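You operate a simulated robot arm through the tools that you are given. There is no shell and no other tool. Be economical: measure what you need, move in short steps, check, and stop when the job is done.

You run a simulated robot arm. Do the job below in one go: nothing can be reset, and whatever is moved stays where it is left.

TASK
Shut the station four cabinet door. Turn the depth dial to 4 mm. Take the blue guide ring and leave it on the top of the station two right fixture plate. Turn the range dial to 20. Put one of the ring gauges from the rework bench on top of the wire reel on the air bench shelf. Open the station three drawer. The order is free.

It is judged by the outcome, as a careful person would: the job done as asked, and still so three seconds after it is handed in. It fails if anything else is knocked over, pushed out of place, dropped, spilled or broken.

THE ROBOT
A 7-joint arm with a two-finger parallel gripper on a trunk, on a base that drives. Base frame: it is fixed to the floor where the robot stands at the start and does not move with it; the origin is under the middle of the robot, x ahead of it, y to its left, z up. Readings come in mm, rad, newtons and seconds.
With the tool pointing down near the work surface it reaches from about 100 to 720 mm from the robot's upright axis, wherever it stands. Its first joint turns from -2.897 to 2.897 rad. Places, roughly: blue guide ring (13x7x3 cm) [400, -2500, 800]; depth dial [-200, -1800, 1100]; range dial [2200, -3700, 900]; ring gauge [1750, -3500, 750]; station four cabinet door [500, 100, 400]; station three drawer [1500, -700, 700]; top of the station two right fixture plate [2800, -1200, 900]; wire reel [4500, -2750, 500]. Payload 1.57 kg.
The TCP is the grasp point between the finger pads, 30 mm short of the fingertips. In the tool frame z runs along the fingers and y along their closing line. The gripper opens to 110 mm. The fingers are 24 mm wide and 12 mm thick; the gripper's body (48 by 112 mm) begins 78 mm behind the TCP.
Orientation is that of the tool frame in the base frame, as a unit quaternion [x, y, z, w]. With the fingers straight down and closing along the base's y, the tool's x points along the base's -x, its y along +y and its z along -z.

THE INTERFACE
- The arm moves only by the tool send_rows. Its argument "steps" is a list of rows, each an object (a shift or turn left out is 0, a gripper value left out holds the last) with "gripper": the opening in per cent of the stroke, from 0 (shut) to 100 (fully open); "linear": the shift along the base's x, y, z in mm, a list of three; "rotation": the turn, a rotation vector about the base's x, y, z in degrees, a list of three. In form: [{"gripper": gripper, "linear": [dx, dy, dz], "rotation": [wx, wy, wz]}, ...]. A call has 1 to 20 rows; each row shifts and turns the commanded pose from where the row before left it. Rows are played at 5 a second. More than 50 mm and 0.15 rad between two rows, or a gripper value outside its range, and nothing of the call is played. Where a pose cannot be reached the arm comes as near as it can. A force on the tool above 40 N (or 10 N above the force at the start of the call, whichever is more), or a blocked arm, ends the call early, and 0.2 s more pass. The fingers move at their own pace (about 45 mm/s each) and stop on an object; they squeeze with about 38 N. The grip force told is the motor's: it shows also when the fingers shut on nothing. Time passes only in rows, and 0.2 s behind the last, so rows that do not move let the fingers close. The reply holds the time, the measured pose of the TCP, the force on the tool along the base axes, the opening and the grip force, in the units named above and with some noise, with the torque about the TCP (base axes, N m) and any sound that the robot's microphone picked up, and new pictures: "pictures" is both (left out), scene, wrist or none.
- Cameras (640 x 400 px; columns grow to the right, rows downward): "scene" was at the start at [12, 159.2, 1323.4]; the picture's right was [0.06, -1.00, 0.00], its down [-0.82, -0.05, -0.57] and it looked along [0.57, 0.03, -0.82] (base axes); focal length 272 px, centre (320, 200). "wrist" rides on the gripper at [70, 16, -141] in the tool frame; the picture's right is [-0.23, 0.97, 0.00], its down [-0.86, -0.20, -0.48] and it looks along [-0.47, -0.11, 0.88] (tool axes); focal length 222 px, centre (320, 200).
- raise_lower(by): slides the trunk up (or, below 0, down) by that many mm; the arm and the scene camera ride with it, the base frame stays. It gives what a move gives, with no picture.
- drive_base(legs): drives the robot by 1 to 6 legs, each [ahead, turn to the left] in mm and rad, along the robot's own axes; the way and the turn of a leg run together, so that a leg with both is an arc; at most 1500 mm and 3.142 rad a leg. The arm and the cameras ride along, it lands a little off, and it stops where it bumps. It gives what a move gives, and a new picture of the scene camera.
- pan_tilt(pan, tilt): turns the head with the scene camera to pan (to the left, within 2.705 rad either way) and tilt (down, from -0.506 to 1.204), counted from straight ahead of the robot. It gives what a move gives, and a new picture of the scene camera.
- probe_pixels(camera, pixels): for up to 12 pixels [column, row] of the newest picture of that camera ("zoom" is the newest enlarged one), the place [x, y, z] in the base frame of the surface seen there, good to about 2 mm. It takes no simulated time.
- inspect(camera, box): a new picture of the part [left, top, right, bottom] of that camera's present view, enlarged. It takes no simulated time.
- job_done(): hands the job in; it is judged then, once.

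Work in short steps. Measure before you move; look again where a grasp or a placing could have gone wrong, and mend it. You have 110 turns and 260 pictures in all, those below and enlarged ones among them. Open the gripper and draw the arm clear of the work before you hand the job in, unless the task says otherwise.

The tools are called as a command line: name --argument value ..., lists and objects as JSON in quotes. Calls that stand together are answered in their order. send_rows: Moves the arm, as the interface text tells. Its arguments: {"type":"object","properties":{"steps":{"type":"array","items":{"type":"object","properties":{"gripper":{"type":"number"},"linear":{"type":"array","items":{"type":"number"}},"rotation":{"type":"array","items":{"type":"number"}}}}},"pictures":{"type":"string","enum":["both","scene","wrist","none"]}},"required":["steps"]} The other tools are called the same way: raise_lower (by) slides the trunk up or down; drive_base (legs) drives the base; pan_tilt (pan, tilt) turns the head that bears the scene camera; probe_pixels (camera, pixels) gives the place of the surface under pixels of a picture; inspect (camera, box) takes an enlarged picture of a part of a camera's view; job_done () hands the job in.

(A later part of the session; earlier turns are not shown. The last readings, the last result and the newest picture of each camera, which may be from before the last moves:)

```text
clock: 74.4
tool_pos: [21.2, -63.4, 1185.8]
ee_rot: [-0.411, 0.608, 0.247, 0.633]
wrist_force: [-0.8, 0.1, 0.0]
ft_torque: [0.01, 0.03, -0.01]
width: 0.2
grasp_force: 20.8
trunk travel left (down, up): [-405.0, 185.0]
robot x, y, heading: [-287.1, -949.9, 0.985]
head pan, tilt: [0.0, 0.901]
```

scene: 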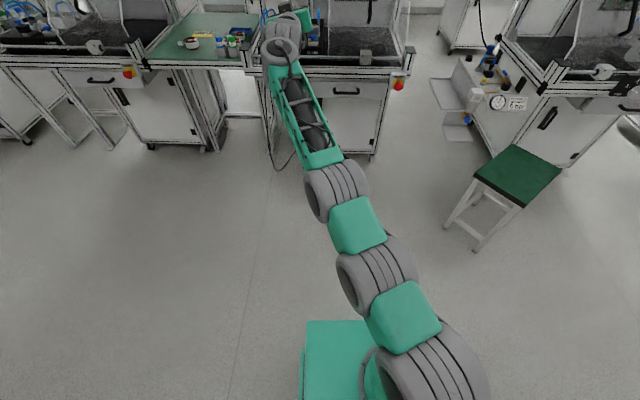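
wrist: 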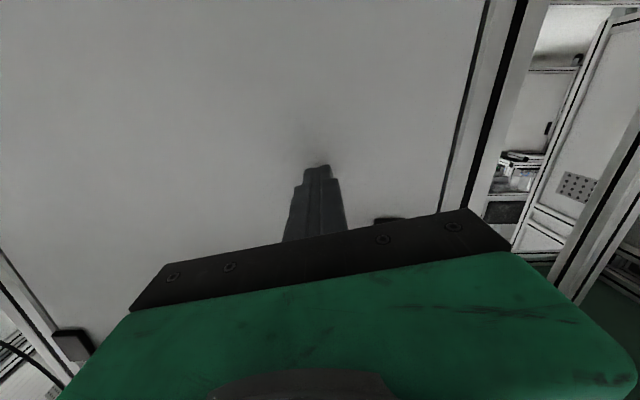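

The arm is stretched straight. I pitch the tool down while retracting to let the elbow bend.

send_rows --steps '[{"linear": [-10, -15, 0], "rotation": [-6.19, 4.24, 0]}, {"linear": [-10, -15, 0], "rotation": [-6.19, 4.24, 0]}, {"linear": [-10, -15, 0], "rotation": [-6.19, 4.24, 0]}, {"linear": [-15, -22, 0], "rotation": [-6.19, 4.24, 0]}, {"linear": [-15, -22, 0], "rotation": [-6.19, 4.24, 0]}, {"linear": [-20, -30, 0], "rotation": [-6.19, 4.24, 0]}, {"linear": [-20, -30, 0]}, {"linear": [-20, -30, 0]}, {"linear": [-20, -30, 0]}, {"linear": [-20, -30, 0]}]' --pictures "scene"

```text
clock: 76.6
tool_pos: [-155.6, -323.8, 1160.4]
ee_rot: [-0.521, 0.765, 0.143, 0.351]
wrist_force: [-0.2, -0.1, -0.8]
ft_torque: [0.0, 0.0, 0.02]
width: 0.0
grasp_force: 21.0
out of reach, approached as far as the arm can: row 3, 5, 6
trunk travel left (down, up): [-405.0, 185.0]
robot x, y, heading: [-291.3, -947.4, 0.985]
head pan, tilt: [0.0, 0.901]
```

scene: 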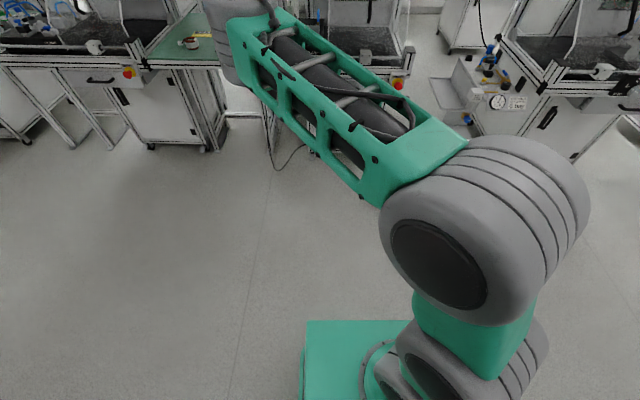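

The elbow is bent now. I draw in further to about 400 ahead, and probe the stool's place before driving to the press.

send_rows --steps '[{"linear": [-15, -35, 0], "rotation": [-6.19, 4.24, 0]}, {"linear": [-15, -35, 0], "rotation": [-6.19, 4.24, 0]}, {"linear": [-15, -35, 0], "rotation": [-6.19, 4.24, 0]}, {"linear": [-15, -35, 0], "rotation": [-6.19, 4.24, 0]}, {"linear": [-15, -35, 0], "rotation": [-6.19, 4.24, 0]}, {"linear": [0, 0, 0]}]' --pictures "none"

probe_pixels --camera "scene" --pixels '[[520, 172], [478, 180], [562, 165]]'

```text
clock: 78.0
tool_pos: [-232.8, -500.6, 1129.9]
ee_rot: [-0.561, 0.826, 0.027, 0.053]
wrist_force: [-0.4, -0.1, -0.6]
ft_torque: [0.01, 0.01, 0.02]
width: 0.1
grasp_force: 21.2
out of reach, approached as far as the arm can: row 4, 5
trunk travel left (down, up): [-405.0, 185.0]
robot x, y, heading: [-286.5, -945.5, 0.983]
head pan, tilt: [0.0, 0.901]
```

```text
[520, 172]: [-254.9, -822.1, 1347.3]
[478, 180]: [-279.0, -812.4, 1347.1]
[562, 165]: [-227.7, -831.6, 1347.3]
```

I look toward where I'll drive (right side) to check the stool and the press.

pan_tilt --pan -1.7 --tilt 0.6

pan_tilt --pan -2.6 --tilt 0.4

```text
clock: 79.7
tool_pos: [-232.1, -501.1, 1128.8]
ee_rot: [-0.56, 0.826, 0.027, 0.055]
wrist_force: [0.1, 0.6, 0.9]
ft_torque: [-0.02, -0.02, -0.01]
width: 0.3
grasp_force: 21.1
trunk travel left (down, up): [-405.0, 185.0]
robot x, y, heading: [-287.3, -947.5, 0.982]
head pan, tilt: [-1.7, 0.6]
```

scene: 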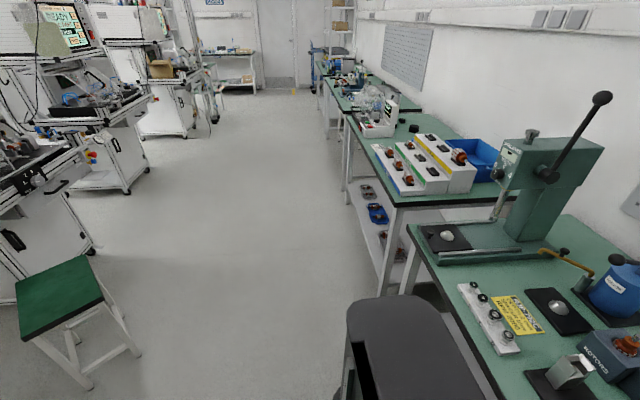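

```text
clock: 80.9
tool_pos: [-232.6, -499.5, 1128.9]
ee_rot: [-0.56, 0.826, 0.027, 0.055]
wrist_force: [0.4, 0.6, 0.1]
ft_torque: [-0.01, -0.02, 0.0]
width: 0.2
grasp_force: 21.4
trunk travel left (down, up): [-405.0, 185.0]
robot x, y, heading: [-284.3, -948.2, 0.984]
head pan, tilt: [-2.601, 0.4]
```

scene: 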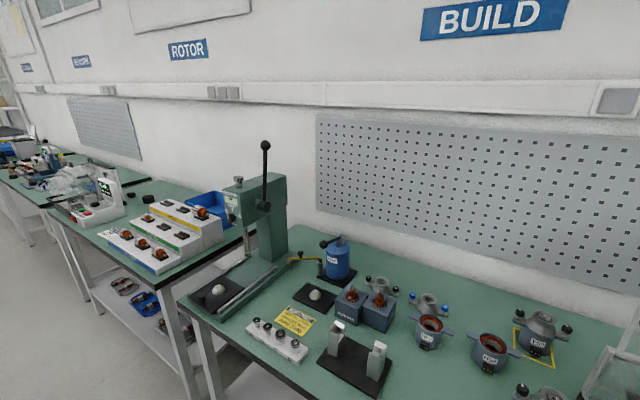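

I zoom on the press to find which way the dial faces.

inspect --camera "scene" --box '[180, 120, 320, 330]'

probe_pixels --camera "scene" --pixels '[[232, 198], [229, 218], [240, 220], [250, 195], [280, 190], [285, 215], [180, 310], [220, 290], [260, 150], [232, 230]]'

```text
1.90 times, centred on (250, 225) of scene
```

zoom: 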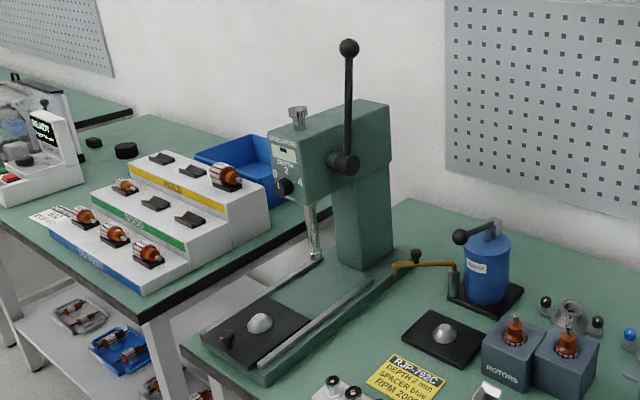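

```text
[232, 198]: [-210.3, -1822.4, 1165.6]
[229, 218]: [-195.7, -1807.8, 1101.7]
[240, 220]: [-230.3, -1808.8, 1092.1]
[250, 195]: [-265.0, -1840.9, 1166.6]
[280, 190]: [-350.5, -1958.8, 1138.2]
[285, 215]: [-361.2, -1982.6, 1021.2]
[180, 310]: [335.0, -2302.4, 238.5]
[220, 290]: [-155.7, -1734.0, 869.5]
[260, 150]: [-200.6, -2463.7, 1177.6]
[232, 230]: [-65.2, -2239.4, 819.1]
```

The dial faces the room at about (-196,-1808,1100), its scale 0 left, 2 top, 4 right. I drive to stand square before it, 720 mm off.

drive_base --legs '[[0, -1.4815], [580, 0], [0, -1.6985]]'

pan_tilt --pan -0.1 --tilt 0.5

```text
clock: 92.0
tool_pos: [152.7, -1676.2, 1129.1]
ee_rot: [0.834, 0.548, -0.055, 0.025]
wrist_force: [0.6, -0.5, -0.4]
ft_torque: [0.03, 0.01, 0.01]
width: 0.2
grasp_force: 21.5
trunk travel left (down, up): [-405.0, 185.0]
robot x, y, heading: [220.1, -1230.8, -2.194]
head pan, tilt: [-2.601, 0.4]
```

scene: 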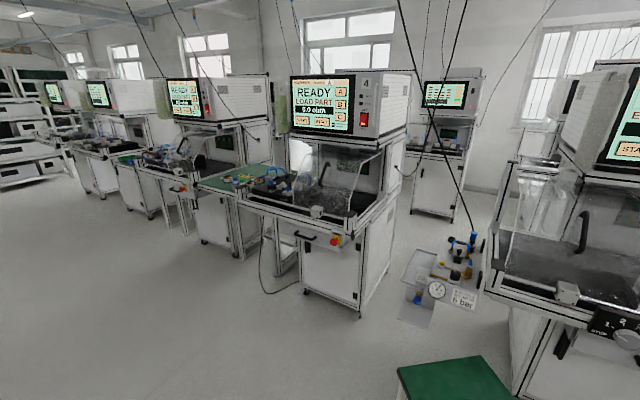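

```text
clock: 94.3
tool_pos: [152.7, -1676.4, 1129.6]
ee_rot: [0.835, 0.547, -0.056, 0.026]
wrist_force: [0.1, 0.6, 0.2]
ft_torque: [-0.01, -0.01, 0.01]
width: 0.2
grasp_force: 21.1
trunk travel left (down, up): [-405.0, 185.0]
robot x, y, heading: [219.5, -1235.3, -2.192]
head pan, tilt: [-0.099, 0.499]
```

scene: 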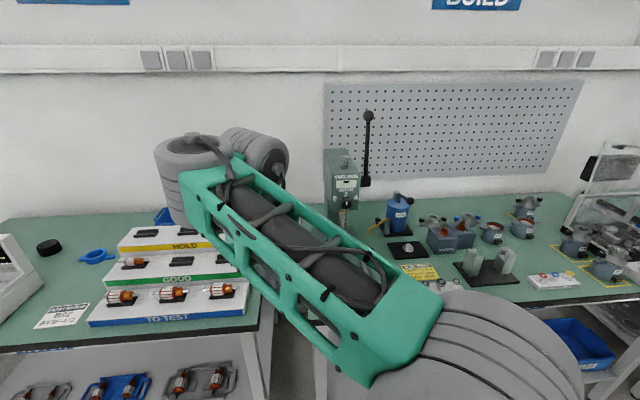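

TCP is 397 ahead and 203 left; the dial is 708 ahead and centred. I raise and pitch the tool level while centring, staying short of the bench.

send_rows --steps '[{"linear": [-5, 0, 40]}, {"linear": [-10, -8, 40]}, {"linear": [-21.5, 1.6, 30], "rotation": [-6.1, 4.37, 0]}, {"linear": [-21.5, 1.6, 30], "rotation": [-6.1, 4.37, 0]}, {"linear": [-21.5, 1.6, 30], "rotation": [-6.1, 4.37, 0]}, {"linear": [-21.5, 1.6, 0], "rotation": [-6.1, 4.37, 0]}, {"linear": [-21.5, 1.6, 0], "rotation": [-6.1, 4.37, 0]}, {"linear": [-21.5, 1.6, 0], "rotation": [-6.1, 4.37, 0]}, {"linear": [-21.5, 1.6, 0], "rotation": [-6.1, 4.37, 0]}, {"linear": [-21.5, 1.6, 0], "rotation": [-6.1, 4.37, 0]}, {"linear": [-21.5, 1.6, 0], "rotation": [-6.1, 4.37, 0]}, {"linear": [-21.5, 1.6, 0], "rotation": [-6.1, 4.37, 0]}, {"linear": [-21.5, 1.6, 0], "rotation": [-6.1, 4.37, 0]}]' --pictures "both"

```text
clock: 97.1
tool_pos: [-89.7, -1667.6, 1213.7]
ee_rot: [-0.593, -0.396, 0.651, -0.258]
wrist_force: [0.6, 0.5, 0.4]
ft_torque: [-0.01, -0.02, 0.0]
width: 0.1
grasp_force: 20.9
out of reach, approached as far as the arm can: row 1, 2, 3
trunk travel left (down, up): [-405.0, 185.0]
robot x, y, heading: [224.0, -1230.1, -2.191]
head pan, tilt: [-0.099, 0.499]
```

scene: 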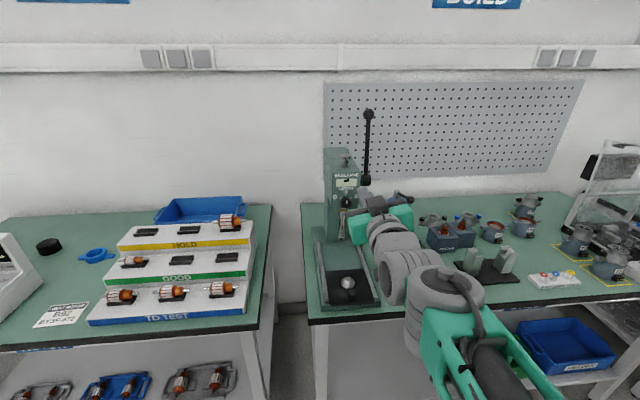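
wrist: 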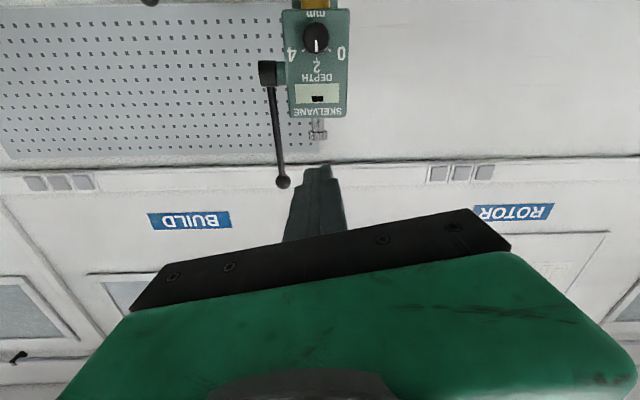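

The tool is level; the wrist view (upside down) shows the dial knob at (316,38), pointer toward 2. I zoom and probe it.

inspect --camera "wrist" --box '[260, 0, 380, 75]'

probe_pixels --camera "wrist" --pixels '[[316, 38], [310, 40], [322, 40], [316, 30], [316, 46], [298, 80], [340, 80], [290, 60], [341, 40], [282, 180], [269, 74]]'

```text
5.33 times, centred on (320, 38) of wrist
```

zoom: 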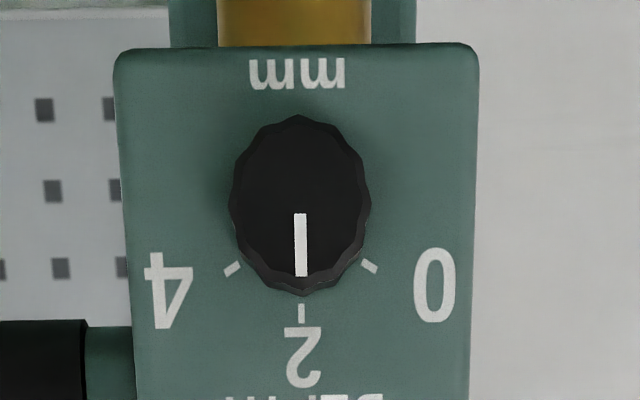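

```text
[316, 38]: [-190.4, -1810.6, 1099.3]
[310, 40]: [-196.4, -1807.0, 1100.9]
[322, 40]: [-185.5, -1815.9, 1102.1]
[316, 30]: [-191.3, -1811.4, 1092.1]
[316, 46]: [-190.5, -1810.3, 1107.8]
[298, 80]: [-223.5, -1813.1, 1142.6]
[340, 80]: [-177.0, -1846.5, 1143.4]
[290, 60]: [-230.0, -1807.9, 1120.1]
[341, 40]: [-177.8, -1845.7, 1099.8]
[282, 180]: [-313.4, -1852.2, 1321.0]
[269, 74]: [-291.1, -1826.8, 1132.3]
```

I probe the three tick marks and the knob's edges in the enlarged picture to get the true turn angle.

probe_pixels --camera "zoom" --pixels '[[302, 313], [233, 269], [370, 267], [302, 240], [232, 205], [370, 205], [300, 118], [435, 287], [168, 290], [302, 357], [300, 180]]'

```text
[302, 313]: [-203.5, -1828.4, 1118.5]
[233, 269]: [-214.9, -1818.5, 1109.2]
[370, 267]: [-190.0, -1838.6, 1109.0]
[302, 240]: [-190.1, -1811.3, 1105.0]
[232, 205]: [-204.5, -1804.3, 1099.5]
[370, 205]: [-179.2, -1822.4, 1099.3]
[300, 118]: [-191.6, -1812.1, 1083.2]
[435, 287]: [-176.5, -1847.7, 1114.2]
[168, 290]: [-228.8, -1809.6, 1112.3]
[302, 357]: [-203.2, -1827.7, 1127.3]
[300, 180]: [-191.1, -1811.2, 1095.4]
```

The ticks lie ±60° about centre (-202,-1828,1100); the knob is ~32 mm wide, 21 mm deep, and 4 is 60° clockwise. I go to a stand-off before it, open, pre-turned 30° anticlockwise.

send_rows --steps '[{"gripper": 55, "linear": [-12, -18, -28.5], "rotation": [4.41, 6.07, 0]}, {"linear": [-12, -18, -28.5], "rotation": [4.41, 6.07, 0]}, {"linear": [-12, -18, -28.5], "rotation": [4.41, 6.07, 0]}, {"linear": [-12, -18, -28.5], "rotation": [4.41, 6.07, 0]}, {}]' --pictures "wrist"

```text
clock: 98.3
tool_pos: [-136.6, -1733.7, 1107.2]
ee_rot: [-0.473, -0.533, 0.697, -0.076]
wrist_force: [-0.1, 0.2, -0.8]
ft_torque: [-0.05, 0.04, 0.03]
width: 60.6
grasp_force: 0.1
trunk travel left (down, up): [-405.0, 185.0]
robot x, y, heading: [223.5, -1230.4, -2.195]
head pan, tilt: [-0.099, 0.499]
```

wrist: 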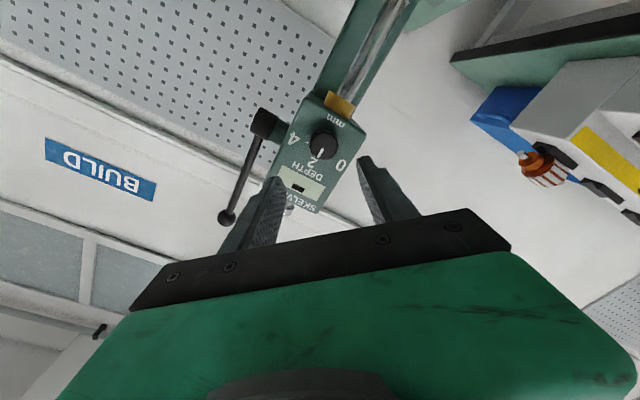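

Aligned within 2–3 mm. I advance 81 mm so the tips stop 4 mm short of the panel, and close on the knob.

send_rows --steps '[{"linear": [-15.2, -22.3, -2.4]}, {"linear": [-15.2, -22.3, -2.4]}, {"linear": [-15.3, -22.3, -2.4]}, {}, {"gripper": 10}, {}, {}, {}]' --pictures "wrist"

```text
clock: 100.1
tool_pos: [-182.5, -1802.8, 1101.7]
ee_rot: [-0.474, -0.532, 0.697, -0.077]
wrist_force: [-2.0, -0.7, 1.3]
ft_torque: [-0.25, 0.17, -0.41]
width: 31.1
grasp_force: 33.7
trunk travel left (down, up): [-405.0, 185.0]
robot x, y, heading: [222.5, -1233.7, -2.193]
head pan, tilt: [-0.099, 0.499]
```

wrist: 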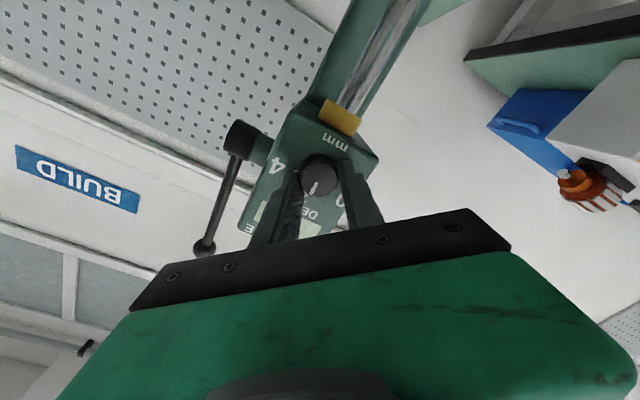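

Gripped at 31 mm. I turn 60° clockwise about the dial axis.

send_rows --steps '[{"rotation": [-4.41, -6.07, 0]}, {"rotation": [-4.41, -6.07, 0]}, {"rotation": [-4.41, -6.07, 0]}, {"rotation": [-4.41, -6.07, 0]}, {"rotation": [-4.41, -6.07, 0]}, {"rotation": [-4.41, -6.07, 0]}, {"rotation": [-4.41, -6.07, 0]}, {"rotation": [-4.41, -6.07, 0]}, {}]' --pictures "wrist"

inspect --camera "wrist" --box '[260, 110, 380, 230]'

```text
clock: 102.1
tool_pos: [-186.2, -1799.4, 1102.0]
ee_rot: [0.67, 0.224, -0.569, 0.42]
wrist_force: [-21.7, 4.8, 10.7]
ft_torque: [-0.21, 0.27, -0.86]
width: 30.6
grasp_force: 39.7
trunk travel left (down, up): [-405.0, 185.0]
robot x, y, heading: [221.5, -1230.9, -2.195]
head pan, tilt: [-0.099, 0.499]
```

wrist: 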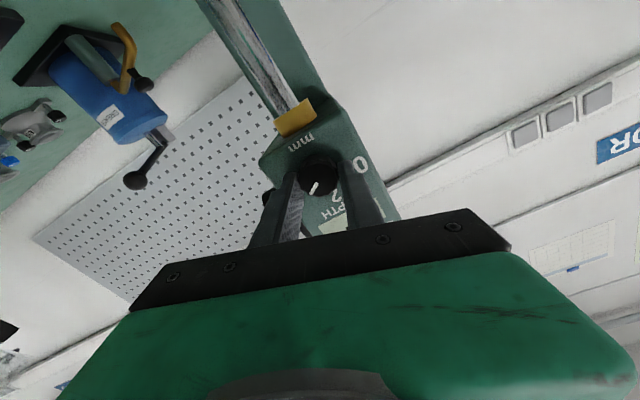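

```text
3.33 times, centred on (320, 170) of wrist
```

zoom: 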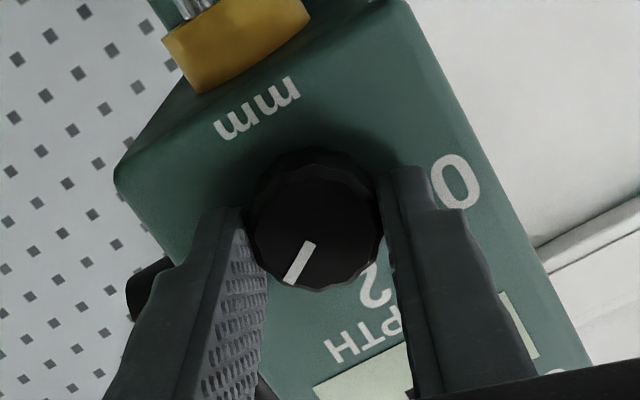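

The pointer now sits about 60° from the 2 direction. I release, back off, turn level and check.

send_rows --steps '[{"gripper": 55}, {}, {}, {"linear": [18, 25, 0]}, {"linear": [18, 25, 0]}, {"linear": [18, 25, 0]}, {"linear": [0, 0, 25], "rotation": [4.41, 6.07, 0]}, {"linear": [0, 0, 25], "rotation": [4.41, 6.07, 0]}, {"linear": [0, 0, 25], "rotation": [4.41, 6.07, 0]}, {"linear": [0, 0, 25], "rotation": [4.41, 6.07, 0]}]' --pictures "wrist"

inspect --camera "wrist" --box '[250, 0, 390, 90]'

```text
clock: 104.3
tool_pos: [-128.0, -1727.7, 1200.4]
ee_rot: [-0.592, -0.393, 0.655, -0.257]
wrist_force: [0.4, 0.3, -0.2]
ft_torque: [0.03, 0.0, 0.01]
width: 60.3
grasp_force: 0.0
trunk travel left (down, up): [-405.0, 185.0]
robot x, y, heading: [221.7, -1227.3, -2.19]
head pan, tilt: [-0.099, 0.499]
```

wrist: 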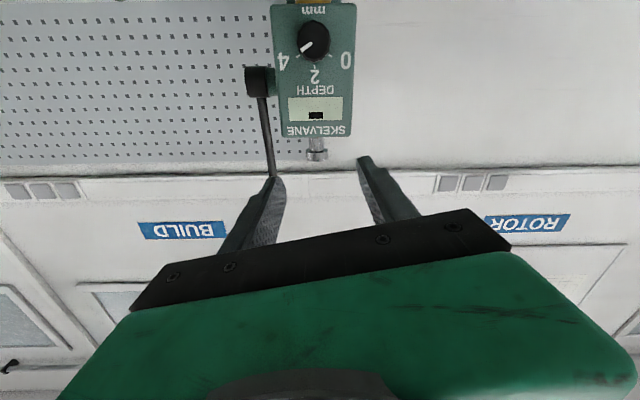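

```text
4.44 times, centred on (320, 45) of wrist
```

zoom: 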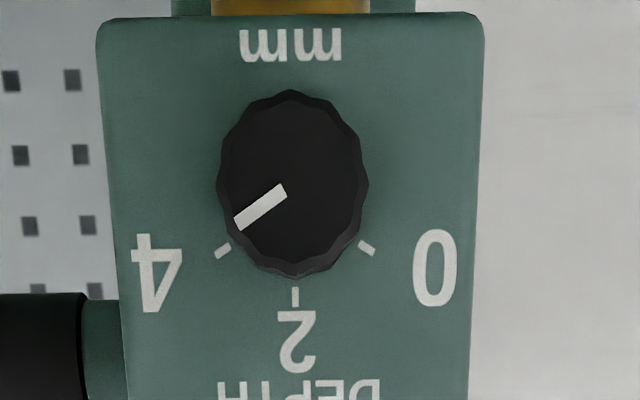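

It points at about 4; I probe the pointer's ends and the tick to check the angle.

probe_pixels --camera "zoom" --pixels '[[282, 191], [242, 219], [217, 254], [230, 247], [295, 290], [295, 302], [361, 244], [373, 252]]'

```text
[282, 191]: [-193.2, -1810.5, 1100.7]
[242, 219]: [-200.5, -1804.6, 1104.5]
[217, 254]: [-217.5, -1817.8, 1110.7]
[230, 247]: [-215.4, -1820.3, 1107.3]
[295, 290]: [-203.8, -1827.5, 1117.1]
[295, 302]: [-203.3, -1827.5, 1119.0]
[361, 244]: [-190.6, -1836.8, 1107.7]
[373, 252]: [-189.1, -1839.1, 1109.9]
```

The hand turned exactly 60.06° with the knob from 2, and the pointer stands at the 4 tick: good. Now I look at the blue ring on the rotor bench and measure my own base front.

pan_tilt --pan 0.7 --tilt 0.5

inspect --camera "scene" --box '[160, 120, 480, 320]'

pan_tilt --pan 0.3 --tilt 1.2

```text
clock: 105.4
tool_pos: [-127.3, -1727.5, 1199.1]
ee_rot: [-0.593, -0.392, 0.655, -0.257]
wrist_force: [-0.2, -1.2, -0.8]
ft_torque: [0.01, 0.01, -0.04]
width: 60.6
grasp_force: 0.1
trunk travel left (down, up): [-405.0, 185.0]
robot x, y, heading: [219.2, -1231.9, -2.191]
head pan, tilt: [0.7, 0.499]
```

scene: 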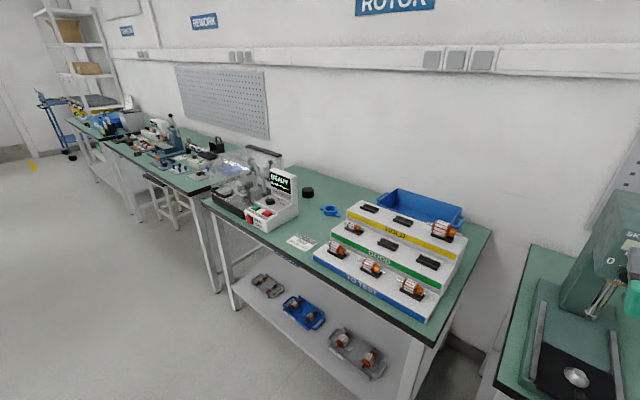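

```text
2.00 times, centred on (320, 220) of scene
```

zoom: 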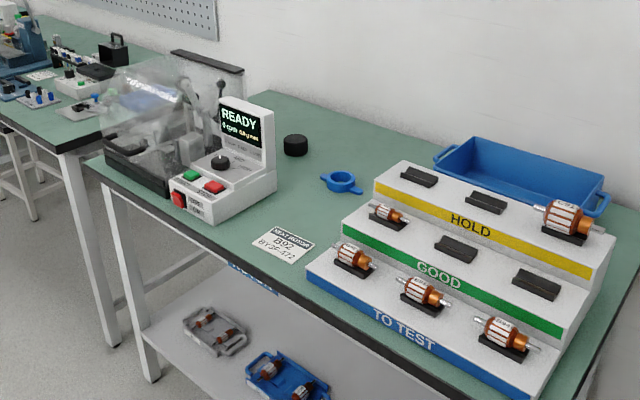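

```text
clock: 106.5
tool_pos: [-129.2, -1727.6, 1200.3]
ee_rot: [-0.592, -0.393, 0.655, -0.257]
wrist_force: [-0.1, -1.0, 0.3]
ft_torque: [0.01, -0.02, 0.03]
width: 60.6
grasp_force: 0.0
trunk travel left (down, up): [-405.0, 185.0]
robot x, y, heading: [221.3, -1230.4, -2.188]
head pan, tilt: [0.3, 1.201]
```

scene: 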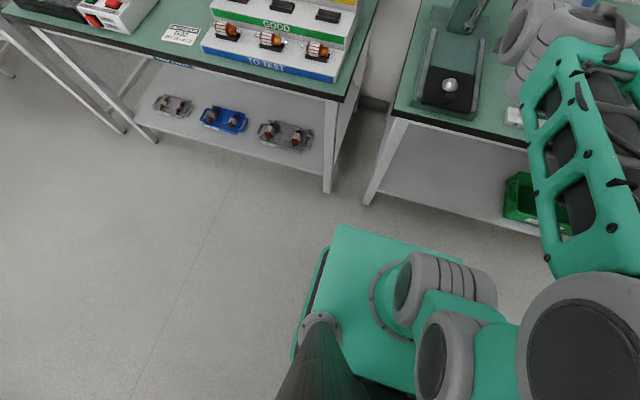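

I probe the base's front corner and bench edges in this view.

probe_pixels --camera "scene" --pixels '[[345, 230], [455, 260], [365, 203], [330, 190], [340, 98], [500, 143], [140, 60], [170, 60], [300, 340]]'

pan_tilt --pan 0.7 --tilt 0.5

probe_pixels --camera "scene" --pixels '[[330, 207], [322, 209], [331, 213], [339, 210], [330, 204], [324, 206], [325, 213], [335, 215], [307, 193], [350, 210], [345, 220]]'

inspect --camera "scene" --box '[290, 180, 370, 230]'

```text
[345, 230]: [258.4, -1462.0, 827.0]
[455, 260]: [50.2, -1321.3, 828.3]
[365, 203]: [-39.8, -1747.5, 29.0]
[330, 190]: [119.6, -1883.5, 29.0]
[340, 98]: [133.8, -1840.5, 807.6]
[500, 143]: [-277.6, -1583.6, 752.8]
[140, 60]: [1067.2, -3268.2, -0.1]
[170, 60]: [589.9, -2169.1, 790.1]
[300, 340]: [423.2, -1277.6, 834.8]
```

```text
clock: 107.5
tool_pos: [-128.7, -1727.6, 1199.7]
ee_rot: [-0.593, -0.392, 0.655, -0.257]
wrist_force: [-0.1, -0.1, -0.2]
ft_torque: [0.01, -0.01, 0.0]
width: 60.4
grasp_force: 0.0
trunk travel left (down, up): [-405.0, 185.0]
robot x, y, heading: [223.6, -1233.4, -2.194]
head pan, tilt: [0.7, 0.499]
```

scene: 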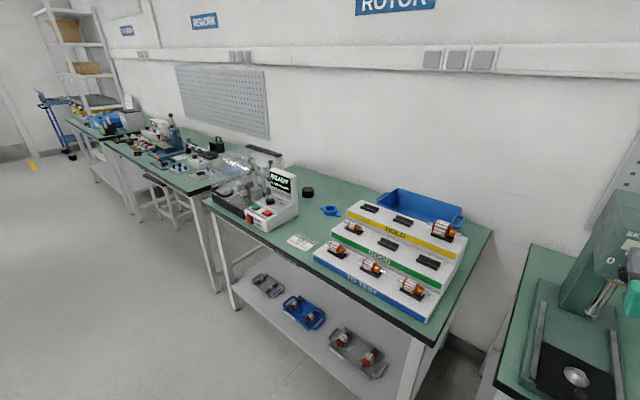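

```text
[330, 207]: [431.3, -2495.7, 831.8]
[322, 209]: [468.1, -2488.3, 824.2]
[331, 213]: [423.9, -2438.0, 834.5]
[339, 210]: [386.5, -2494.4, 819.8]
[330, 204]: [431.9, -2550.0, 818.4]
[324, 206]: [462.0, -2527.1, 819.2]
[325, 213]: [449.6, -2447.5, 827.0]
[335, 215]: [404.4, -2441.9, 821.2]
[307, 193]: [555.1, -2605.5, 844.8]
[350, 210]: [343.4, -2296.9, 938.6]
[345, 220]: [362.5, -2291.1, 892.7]
```

```text
8.00 times, centred on (330, 205) of scene
```

zoom: 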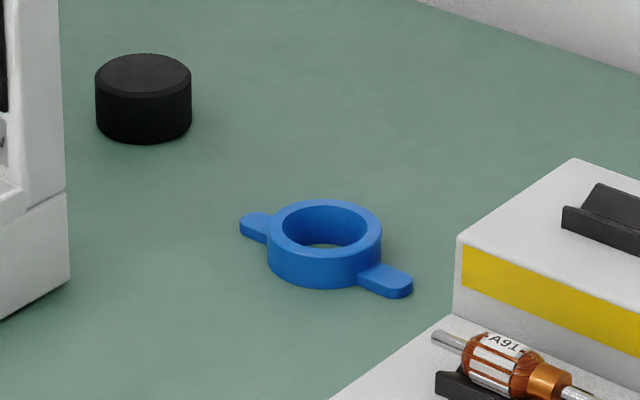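

I probe the ring's parts in the enlarged view.

probe_pixels --camera "zoom" --pixels '[[248, 222], [395, 278], [275, 240], [376, 240], [325, 205], [320, 252], [325, 243], [410, 290], [320, 275], [145, 70], [480, 165]]'

```text
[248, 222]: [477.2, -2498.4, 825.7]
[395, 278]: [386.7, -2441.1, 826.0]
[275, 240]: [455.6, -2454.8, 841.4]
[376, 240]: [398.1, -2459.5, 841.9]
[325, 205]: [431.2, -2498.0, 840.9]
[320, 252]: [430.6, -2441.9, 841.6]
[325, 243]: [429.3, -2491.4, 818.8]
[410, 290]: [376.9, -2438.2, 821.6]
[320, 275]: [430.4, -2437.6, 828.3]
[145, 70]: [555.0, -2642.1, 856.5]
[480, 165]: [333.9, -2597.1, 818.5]
```

Ring centre is (430,-2470), top z 841, table 818, tabs along (0.85,-0.53). I drive to stand 620 mm from it with the arm held high at z 1200.

drive_base --legs '[[0, 1.28], [932, 0], [0, -1.28]]'

```text
clock: 115.3
tool_pos: [1143.6, -2453.6, 1201.0]
ee_rot: [0.247, 0.667, -0.377, 0.593]
wrist_force: [0.3, 0.5, 0.5]
ft_torque: [0.0, -0.01, -0.01]
width: 60.6
grasp_force: 0.1
trunk travel left (down, up): [-405.0, 185.0]
robot x, y, heading: [779.9, -1969.6, -0.932]
head pan, tilt: [0.7, 0.499]
stopped in leg 2: the robot was blocked; the commanded pose is now the measured one
```

scene: 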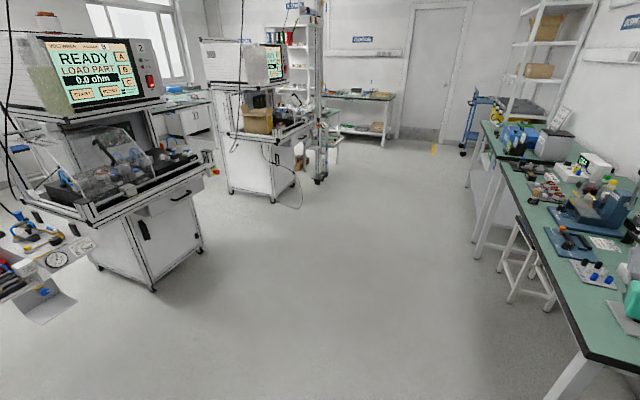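

The drive was blocked almost at its end. I look at what is near the base before turning.

pan_tilt --pan -0.5 --tilt 1.0

```text
clock: 116.8
tool_pos: [1143.1, -2453.2, 1201.3]
ee_rot: [0.249, 0.666, -0.379, 0.593]
wrist_force: [1.4, 0.1, 0.2]
ft_torque: [0.01, -0.03, -0.04]
width: 60.4
grasp_force: 0.1
trunk travel left (down, up): [-405.0, 185.0]
robot x, y, heading: [778.1, -1969.4, -0.928]
head pan, tilt: [-0.499, 1.0]
```

scene: 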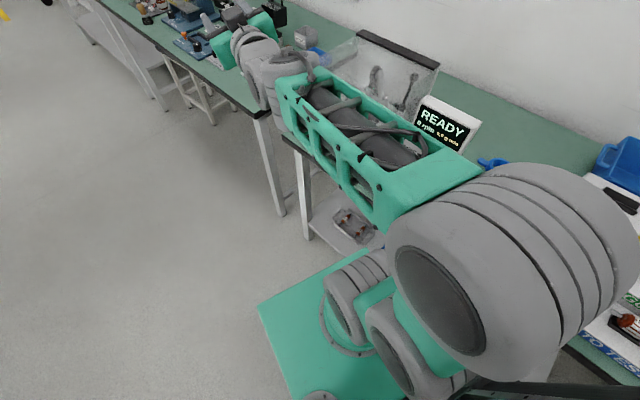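

The base corner met the bench leg line. I back off, go along the aisle a bit, then turn to face the ring from 660 mm.

drive_base --legs '[[-170, 0], [0, 0.308], [170, 0], [0, -1.57]]'

pan_tilt --pan 0.0 --tilt 0.7

```text
clock: 124.2
tool_pos: [455.7, -2415.2, 1199.2]
ee_rot: [-0.596, -0.388, 0.657, -0.251]
wrist_force: [0.1, -0.6, 0.1]
ft_torque: [-0.04, -0.01, 0.03]
width: 60.5
grasp_force: 0.0
trunk travel left (down, up): [-405.0, 185.0]
robot x, y, heading: [814.5, -1928.3, -2.206]
head pan, tilt: [-0.499, 1.0]
```

scene: 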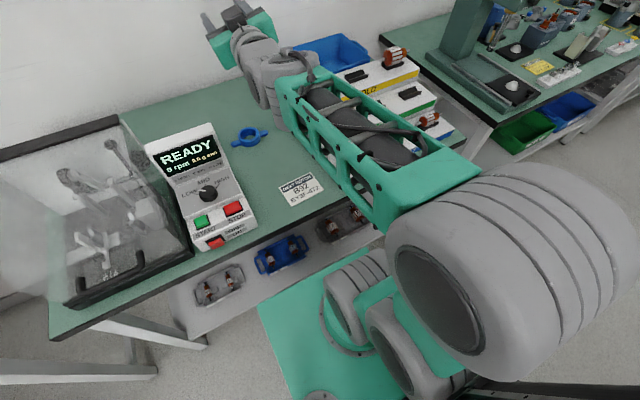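

```text
clock: 125.1
tool_pos: [456.1, -2415.8, 1199.9]
ee_rot: [-0.597, -0.387, 0.657, -0.251]
wrist_force: [0.3, 0.8, 0.2]
ft_torque: [-0.03, -0.01, 0.0]
width: 60.5
grasp_force: 0.0
trunk travel left (down, up): [-405.0, 185.0]
robot x, y, heading: [813.6, -1928.8, -2.209]
head pan, tilt: [0.0, 0.7]
```

scene: 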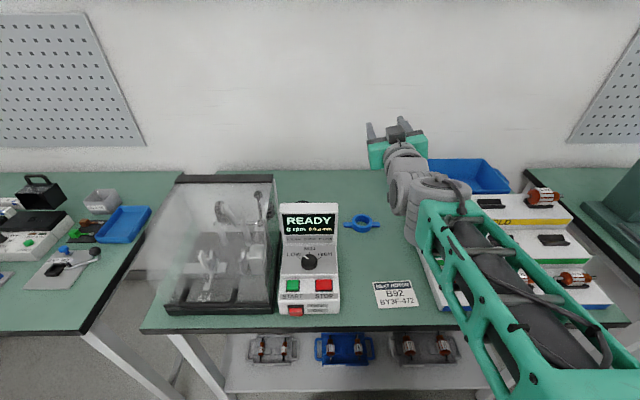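

Ring is now 664 ahead and 13 left. I pitch the tool down above the bench, then yaw to close across the tabs.

send_rows --steps '[{"gripper": 95, "rotation": [6.03, -4.46, 0]}, {"rotation": [6.03, -4.46, 0]}, {"rotation": [6.03, -4.46, 0]}, {"rotation": [6.03, -4.46, 0]}, {"rotation": [6.03, -4.46, 0]}, {"rotation": [6.03, -4.46, 0]}, {"rotation": [6.03, -4.46, 0]}, {"rotation": [6.03, -4.46, 0]}, {"linear": [0, 0, -30], "rotation": [6.03, -4.46, 0]}, {"linear": [0, 0, -30], "rotation": [6.03, -4.46, 0]}, {"linear": [0, 0, -30], "rotation": [6.03, -4.46, 0]}, {"linear": [0, 0, -30], "rotation": [6.03, -4.46, 0]}, {"rotation": [0, 0, 8]}, {"rotation": [0, 0, 8]}, {"rotation": [0, 0, 8]}, {"rotation": [0, 0, 8]}]' --pictures "wrist"

```text
clock: 128.5
tool_pos: [452.0, -2418.7, 1087.4]
ee_rot: [0.658, 0.753, 0.008, 0.0]
wrist_force: [0.2, -0.1, -1.3]
ft_torque: [0.02, 0.0, -0.02]
width: 104.5
grasp_force: 0.0
out of reach, approached as far as the arm can: row 11
trunk travel left (down, up): [-405.0, 185.0]
robot x, y, heading: [812.8, -1928.6, -2.205]
head pan, tilt: [0.0, 0.7]
```

wrist: 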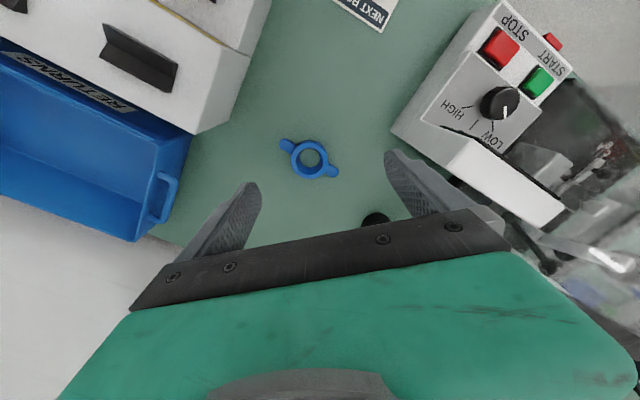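

The tool points down with the ring at (310,159) in view. I probe it and continue yawing about 50°.

probe_pixels --camera "wrist" --pixels '[[284, 145], [335, 172], [301, 147], [320, 172], [295, 165], [323, 150], [310, 159], [298, 159], [324, 160]]'

send_rows --steps '[{"rotation": [0, 0, 8.3]}, {"rotation": [0, 0, 8.3]}, {"rotation": [0, 0, 8.3]}, {"rotation": [0, 0, 8.3]}, {"rotation": [0, 0, 8.3]}, {"rotation": [0, 0, 8.3]}, {}]' --pictures "wrist"

```text
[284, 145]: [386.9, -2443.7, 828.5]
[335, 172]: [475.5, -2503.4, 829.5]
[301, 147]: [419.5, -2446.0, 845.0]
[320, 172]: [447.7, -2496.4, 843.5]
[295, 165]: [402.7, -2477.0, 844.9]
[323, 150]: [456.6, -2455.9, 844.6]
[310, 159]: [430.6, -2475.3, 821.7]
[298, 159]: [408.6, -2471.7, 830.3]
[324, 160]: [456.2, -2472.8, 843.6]
```

```text
clock: 130.1
tool_pos: [451.3, -2418.4, 1088.1]
ee_rot: [0.28, 0.96, 0.006, -0.003]
wrist_force: [-0.2, 0.7, 0.7]
ft_torque: [0.01, 0.03, -0.01]
width: 104.5
grasp_force: 0.0
trunk travel left (down, up): [-405.0, 185.0]
robot x, y, heading: [812.2, -1925.3, -2.203]
head pan, tilt: [0.0, 0.7]
```

wrist: 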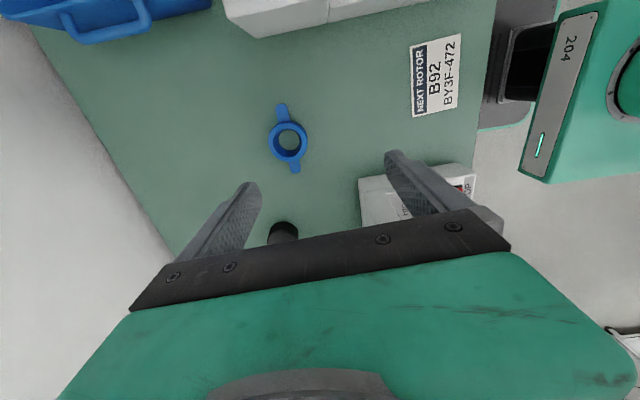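

Ring centre (431,-2473); closing line is now across the tabs. I move over it and descend to z≈890 first.

send_rows --steps '[{"linear": [-10, -27, -30]}, {"linear": [-10, -27.5, -40]}, {"linear": [0, 0, -45]}, {"linear": [0, 0, -45]}, {"linear": [0, 0, -30]}, {}]' --pictures "wrist"

```text
clock: 131.5
tool_pos: [429.7, -2472.0, 896.4]
ee_rot: [0.28, 0.96, 0.005, -0.003]
wrist_force: [0.0, 0.2, 0.3]
ft_torque: [0.0, -0.03, 0.0]
width: 104.5
grasp_force: 0.0
trunk travel left (down, up): [-405.0, 185.0]
robot x, y, heading: [814.4, -1922.6, -2.208]
head pan, tilt: [0.0, 0.7]
```

wrist: 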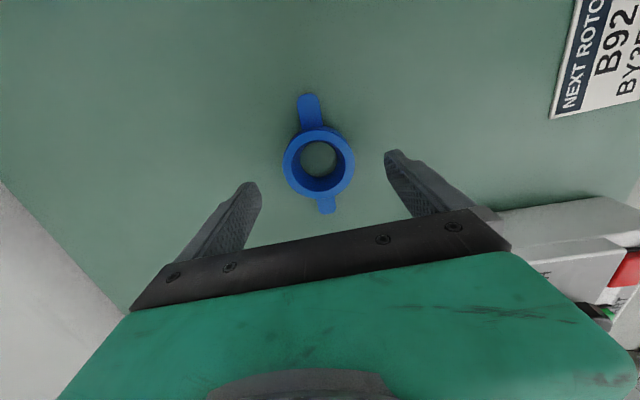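

Centred between the fingers. I go down 44 mm and close.

send_rows --steps '[{"linear": [1, -1, -22]}, {"linear": [0, 0, -22]}, {}, {"gripper": 30}, {}, {}, {}, {}]' --pictures "wrist"

```text
clock: 133.3
tool_pos: [432.0, -2473.8, 855.0]
ee_rot: [0.281, 0.96, 0.006, -0.003]
wrist_force: [-0.3, -0.3, 1.0]
ft_torque: [-0.03, 0.03, 0.01]
width: 65.8
grasp_force: 38.3
trunk travel left (down, up): [-405.0, 185.0]
robot x, y, heading: [814.7, -1923.5, -2.203]
head pan, tilt: [0.0, 0.7]
```

wrist: 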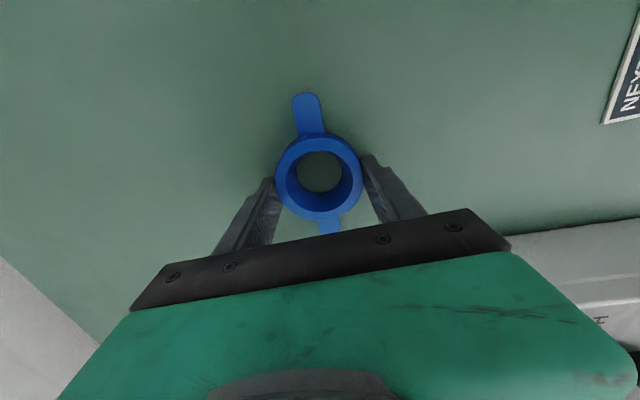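

Gripped (65.8 mm, 38 N). I lift it high and draw it in.

send_rows --steps '[{"linear": [0, 0, 30]}, {"linear": [0, 0, 45]}, {"linear": [0, 0, 45]}, {"linear": [0, 0, 45]}, {"linear": [0, 0, 45]}, {"linear": [0, 0, 45]}, {"linear": [24, 32, 20]}, {"linear": [24, 32, 20]}, {"linear": [24, 32, 0]}, {"linear": [24, 32, 0]}, {"linear": [24, 32, 0]}]' --pictures "wrist"

pan_tilt --pan 2.2 --tilt 0.4

```text
clock: 135.7
tool_pos: [556.8, -2303.9, 1131.6]
ee_rot: [0.281, 0.96, 0.006, -0.003]
wrist_force: [1.0, -0.1, -1.8]
ft_torque: [0.03, 0.02, -0.02]
width: 65.9
grasp_force: 38.5
out of reach, approached as far as the arm can: row 6
trunk travel left (down, up): [-405.0, 185.0]
robot x, y, heading: [812.9, -1924.7, -2.205]
head pan, tilt: [0.0, 0.7]
```

wrist: 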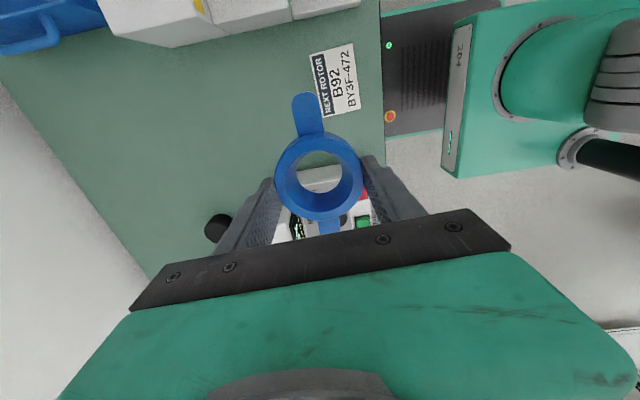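

```text
clock: 137.8
tool_pos: [556.4, -2305.2, 1133.3]
ee_rot: [0.28, 0.96, 0.006, -0.003]
wrist_force: [0.4, -0.2, 0.3]
ft_torque: [0.01, -0.01, 0.03]
width: 65.9
grasp_force: 37.6
trunk travel left (down, up): [-405.0, 185.0]
robot x, y, heading: [817.2, -1924.1, -2.202]
head pan, tilt: [2.201, 0.4]
```

scene: 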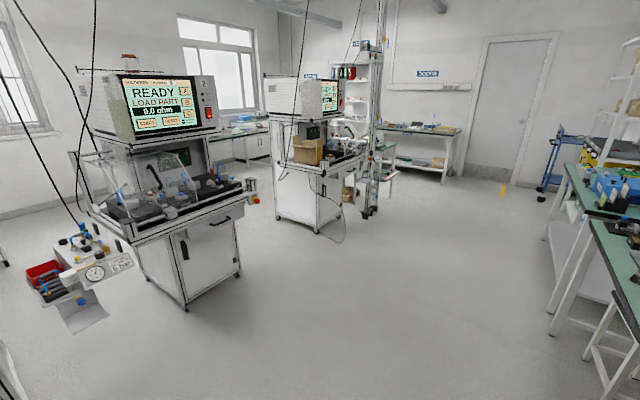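

Station two is at (170,180). I zoom and probe its bench.

inspect --camera "scene" --box '[60, 110, 280, 250]'

probe_pixels --camera "scene" --pixels '[[135, 243], [240, 197], [185, 305], [240, 275], [222, 222], [190, 195], [225, 185], [208, 110], [160, 170], [315, 232], [370, 212], [110, 310]]'

```text
2.86 times, centred on (170, 180) of scene
```

zoom: 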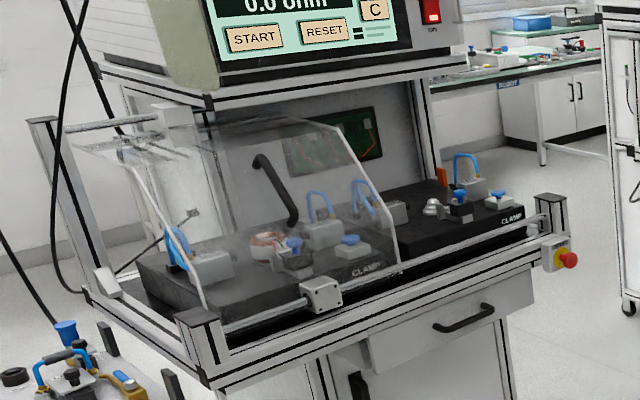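

```text
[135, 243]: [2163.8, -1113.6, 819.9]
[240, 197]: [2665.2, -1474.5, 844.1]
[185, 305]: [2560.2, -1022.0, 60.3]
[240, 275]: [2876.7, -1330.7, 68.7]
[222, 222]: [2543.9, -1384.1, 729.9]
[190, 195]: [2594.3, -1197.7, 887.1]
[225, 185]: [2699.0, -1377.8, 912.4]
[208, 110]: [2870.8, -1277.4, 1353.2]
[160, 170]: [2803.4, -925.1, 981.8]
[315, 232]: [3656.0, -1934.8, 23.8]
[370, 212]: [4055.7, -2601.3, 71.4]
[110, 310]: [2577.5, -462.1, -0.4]
```

Station two's right plate lies near (2740,-1280), z≈890. I back off the bench, drive down the aisle, and face it from about 650 mm.

drive_base --legs '[[-250, 0], [0, 2.143], [1392, 0], [0, 1.006]]'

pan_tilt --pan -0.1 --tilt 0.75

```text
clock: 153.7
tool_pos: [2608.1, -1447.5, 1131.8]
ee_rot: [0.959, -0.283, 0.003, 0.006]
wrist_force: [0.4, -0.4, -0.6]
ft_torque: [0.0, 0.02, 0.02]
width: 65.8
grasp_force: 37.8
trunk travel left (down, up): [-405.0, 185.0]
robot x, y, heading: [2347.5, -1828.0, 0.927]
head pan, tilt: [2.201, 0.4]
```

scene: 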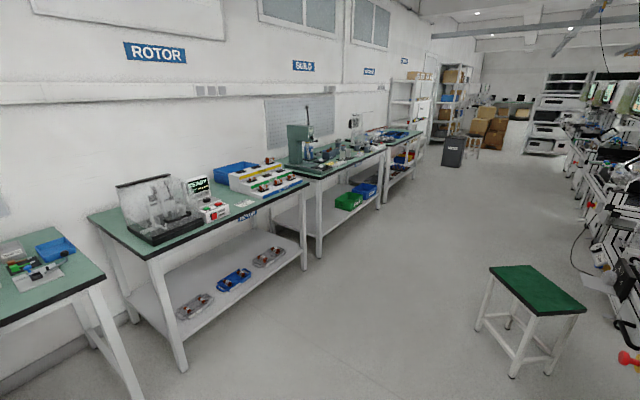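

```text
clock: 155.8
tool_pos: [2611.2, -1447.1, 1131.5]
ee_rot: [0.959, -0.284, 0.003, 0.006]
wrist_force: [-0.4, 0.3, -0.1]
ft_torque: [-0.01, 0.05, -0.01]
width: 65.9
grasp_force: 38.3
trunk travel left (down, up): [-405.0, 185.0]
robot x, y, heading: [2352.2, -1823.1, 0.926]
head pan, tilt: [-0.099, 0.75]
```

scene: 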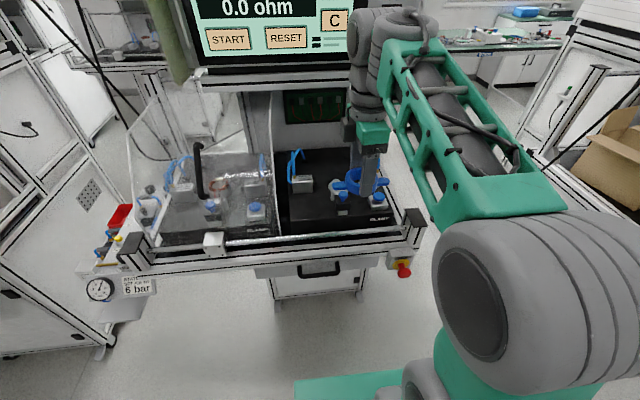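

The right plate shows at (290–395,150–230). I zoom in on it with both cameras to find free space.

inspect --camera "scene" --box '[260, 130, 420, 250]'

probe_pixels --camera "zoom" --pixels '[[200, 230], [160, 280], [240, 290], [130, 90], [430, 340], [470, 360], [370, 345], [110, 340], [180, 130], [320, 170], [240, 180]]'

inspect --camera "wrist" --box '[0, 0, 640, 400]'

```text
3.33 times, centred on (340, 190) of scene
```

zoom: 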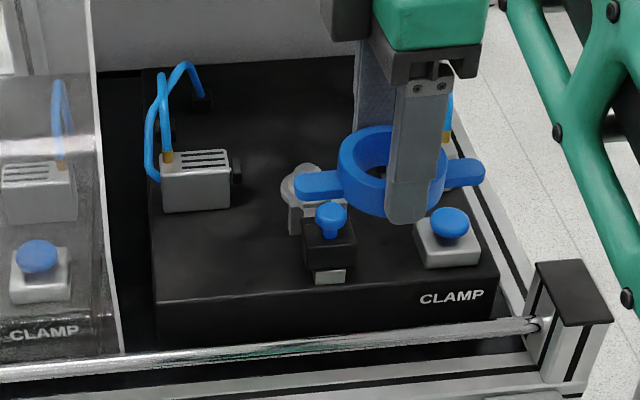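

```text
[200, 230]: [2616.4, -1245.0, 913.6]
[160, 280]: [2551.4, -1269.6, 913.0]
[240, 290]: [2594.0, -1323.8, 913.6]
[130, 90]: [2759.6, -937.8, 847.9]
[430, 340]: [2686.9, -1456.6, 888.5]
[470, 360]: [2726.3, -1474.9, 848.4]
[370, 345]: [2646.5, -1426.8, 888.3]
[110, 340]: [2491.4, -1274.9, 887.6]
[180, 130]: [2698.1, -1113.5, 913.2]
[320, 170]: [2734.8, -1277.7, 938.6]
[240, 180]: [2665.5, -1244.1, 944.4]
```

```text
1.00 times, centred on (320, 200) of wrist (not enlarged: the box is as wide or as high as the picture)
```

zoom: 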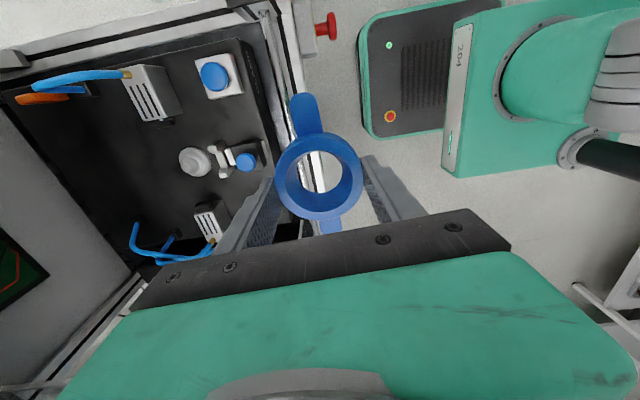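

Plate top is z 913. I map the fixtures on it from the wrist picture.

probe_pixels --camera "wrist" --pixels '[[195, 162], [262, 165], [215, 75], [150, 95], [130, 120], [175, 108], [204, 205], [100, 180], [60, 150], [130, 255], [240, 45], [20, 110]]'

probe_pixels --camera "scene" --pixels '[[299, 207], [303, 213], [335, 206], [315, 182], [303, 182], [332, 180], [335, 150], [310, 155], [350, 165], [392, 205]]'

```text
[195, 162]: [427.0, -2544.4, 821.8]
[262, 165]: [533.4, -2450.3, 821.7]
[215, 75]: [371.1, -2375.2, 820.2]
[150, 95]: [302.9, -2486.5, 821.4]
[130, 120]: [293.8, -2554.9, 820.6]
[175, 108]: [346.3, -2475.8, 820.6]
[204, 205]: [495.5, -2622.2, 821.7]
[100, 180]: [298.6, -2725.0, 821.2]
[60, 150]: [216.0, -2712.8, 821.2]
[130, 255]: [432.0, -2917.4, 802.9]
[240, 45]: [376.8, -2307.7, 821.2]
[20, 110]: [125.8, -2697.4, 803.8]
```

```text
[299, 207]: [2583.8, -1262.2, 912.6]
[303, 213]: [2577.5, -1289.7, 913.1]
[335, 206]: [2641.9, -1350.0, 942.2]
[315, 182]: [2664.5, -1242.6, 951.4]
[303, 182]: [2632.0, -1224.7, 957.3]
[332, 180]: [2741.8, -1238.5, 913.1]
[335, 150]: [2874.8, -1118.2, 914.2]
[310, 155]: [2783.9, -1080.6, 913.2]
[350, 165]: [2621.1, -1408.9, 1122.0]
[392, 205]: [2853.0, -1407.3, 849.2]
```

Those were from a stale wrist picture; the newest enlarged one is the right source.

probe_pixels --camera "zoom" --pixels '[[195, 162], [262, 165], [215, 75], [155, 95], [130, 120], [175, 108], [204, 205], [100, 180], [60, 150], [130, 255], [240, 45], [20, 110]]'

```text
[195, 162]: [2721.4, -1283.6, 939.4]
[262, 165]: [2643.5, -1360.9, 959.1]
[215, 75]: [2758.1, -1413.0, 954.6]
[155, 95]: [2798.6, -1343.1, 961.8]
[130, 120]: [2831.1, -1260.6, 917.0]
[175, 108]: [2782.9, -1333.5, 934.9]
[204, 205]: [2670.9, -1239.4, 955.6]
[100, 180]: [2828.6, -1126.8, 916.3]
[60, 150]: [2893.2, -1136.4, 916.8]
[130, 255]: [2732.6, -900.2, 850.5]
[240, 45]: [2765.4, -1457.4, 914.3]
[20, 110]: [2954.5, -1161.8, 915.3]
```

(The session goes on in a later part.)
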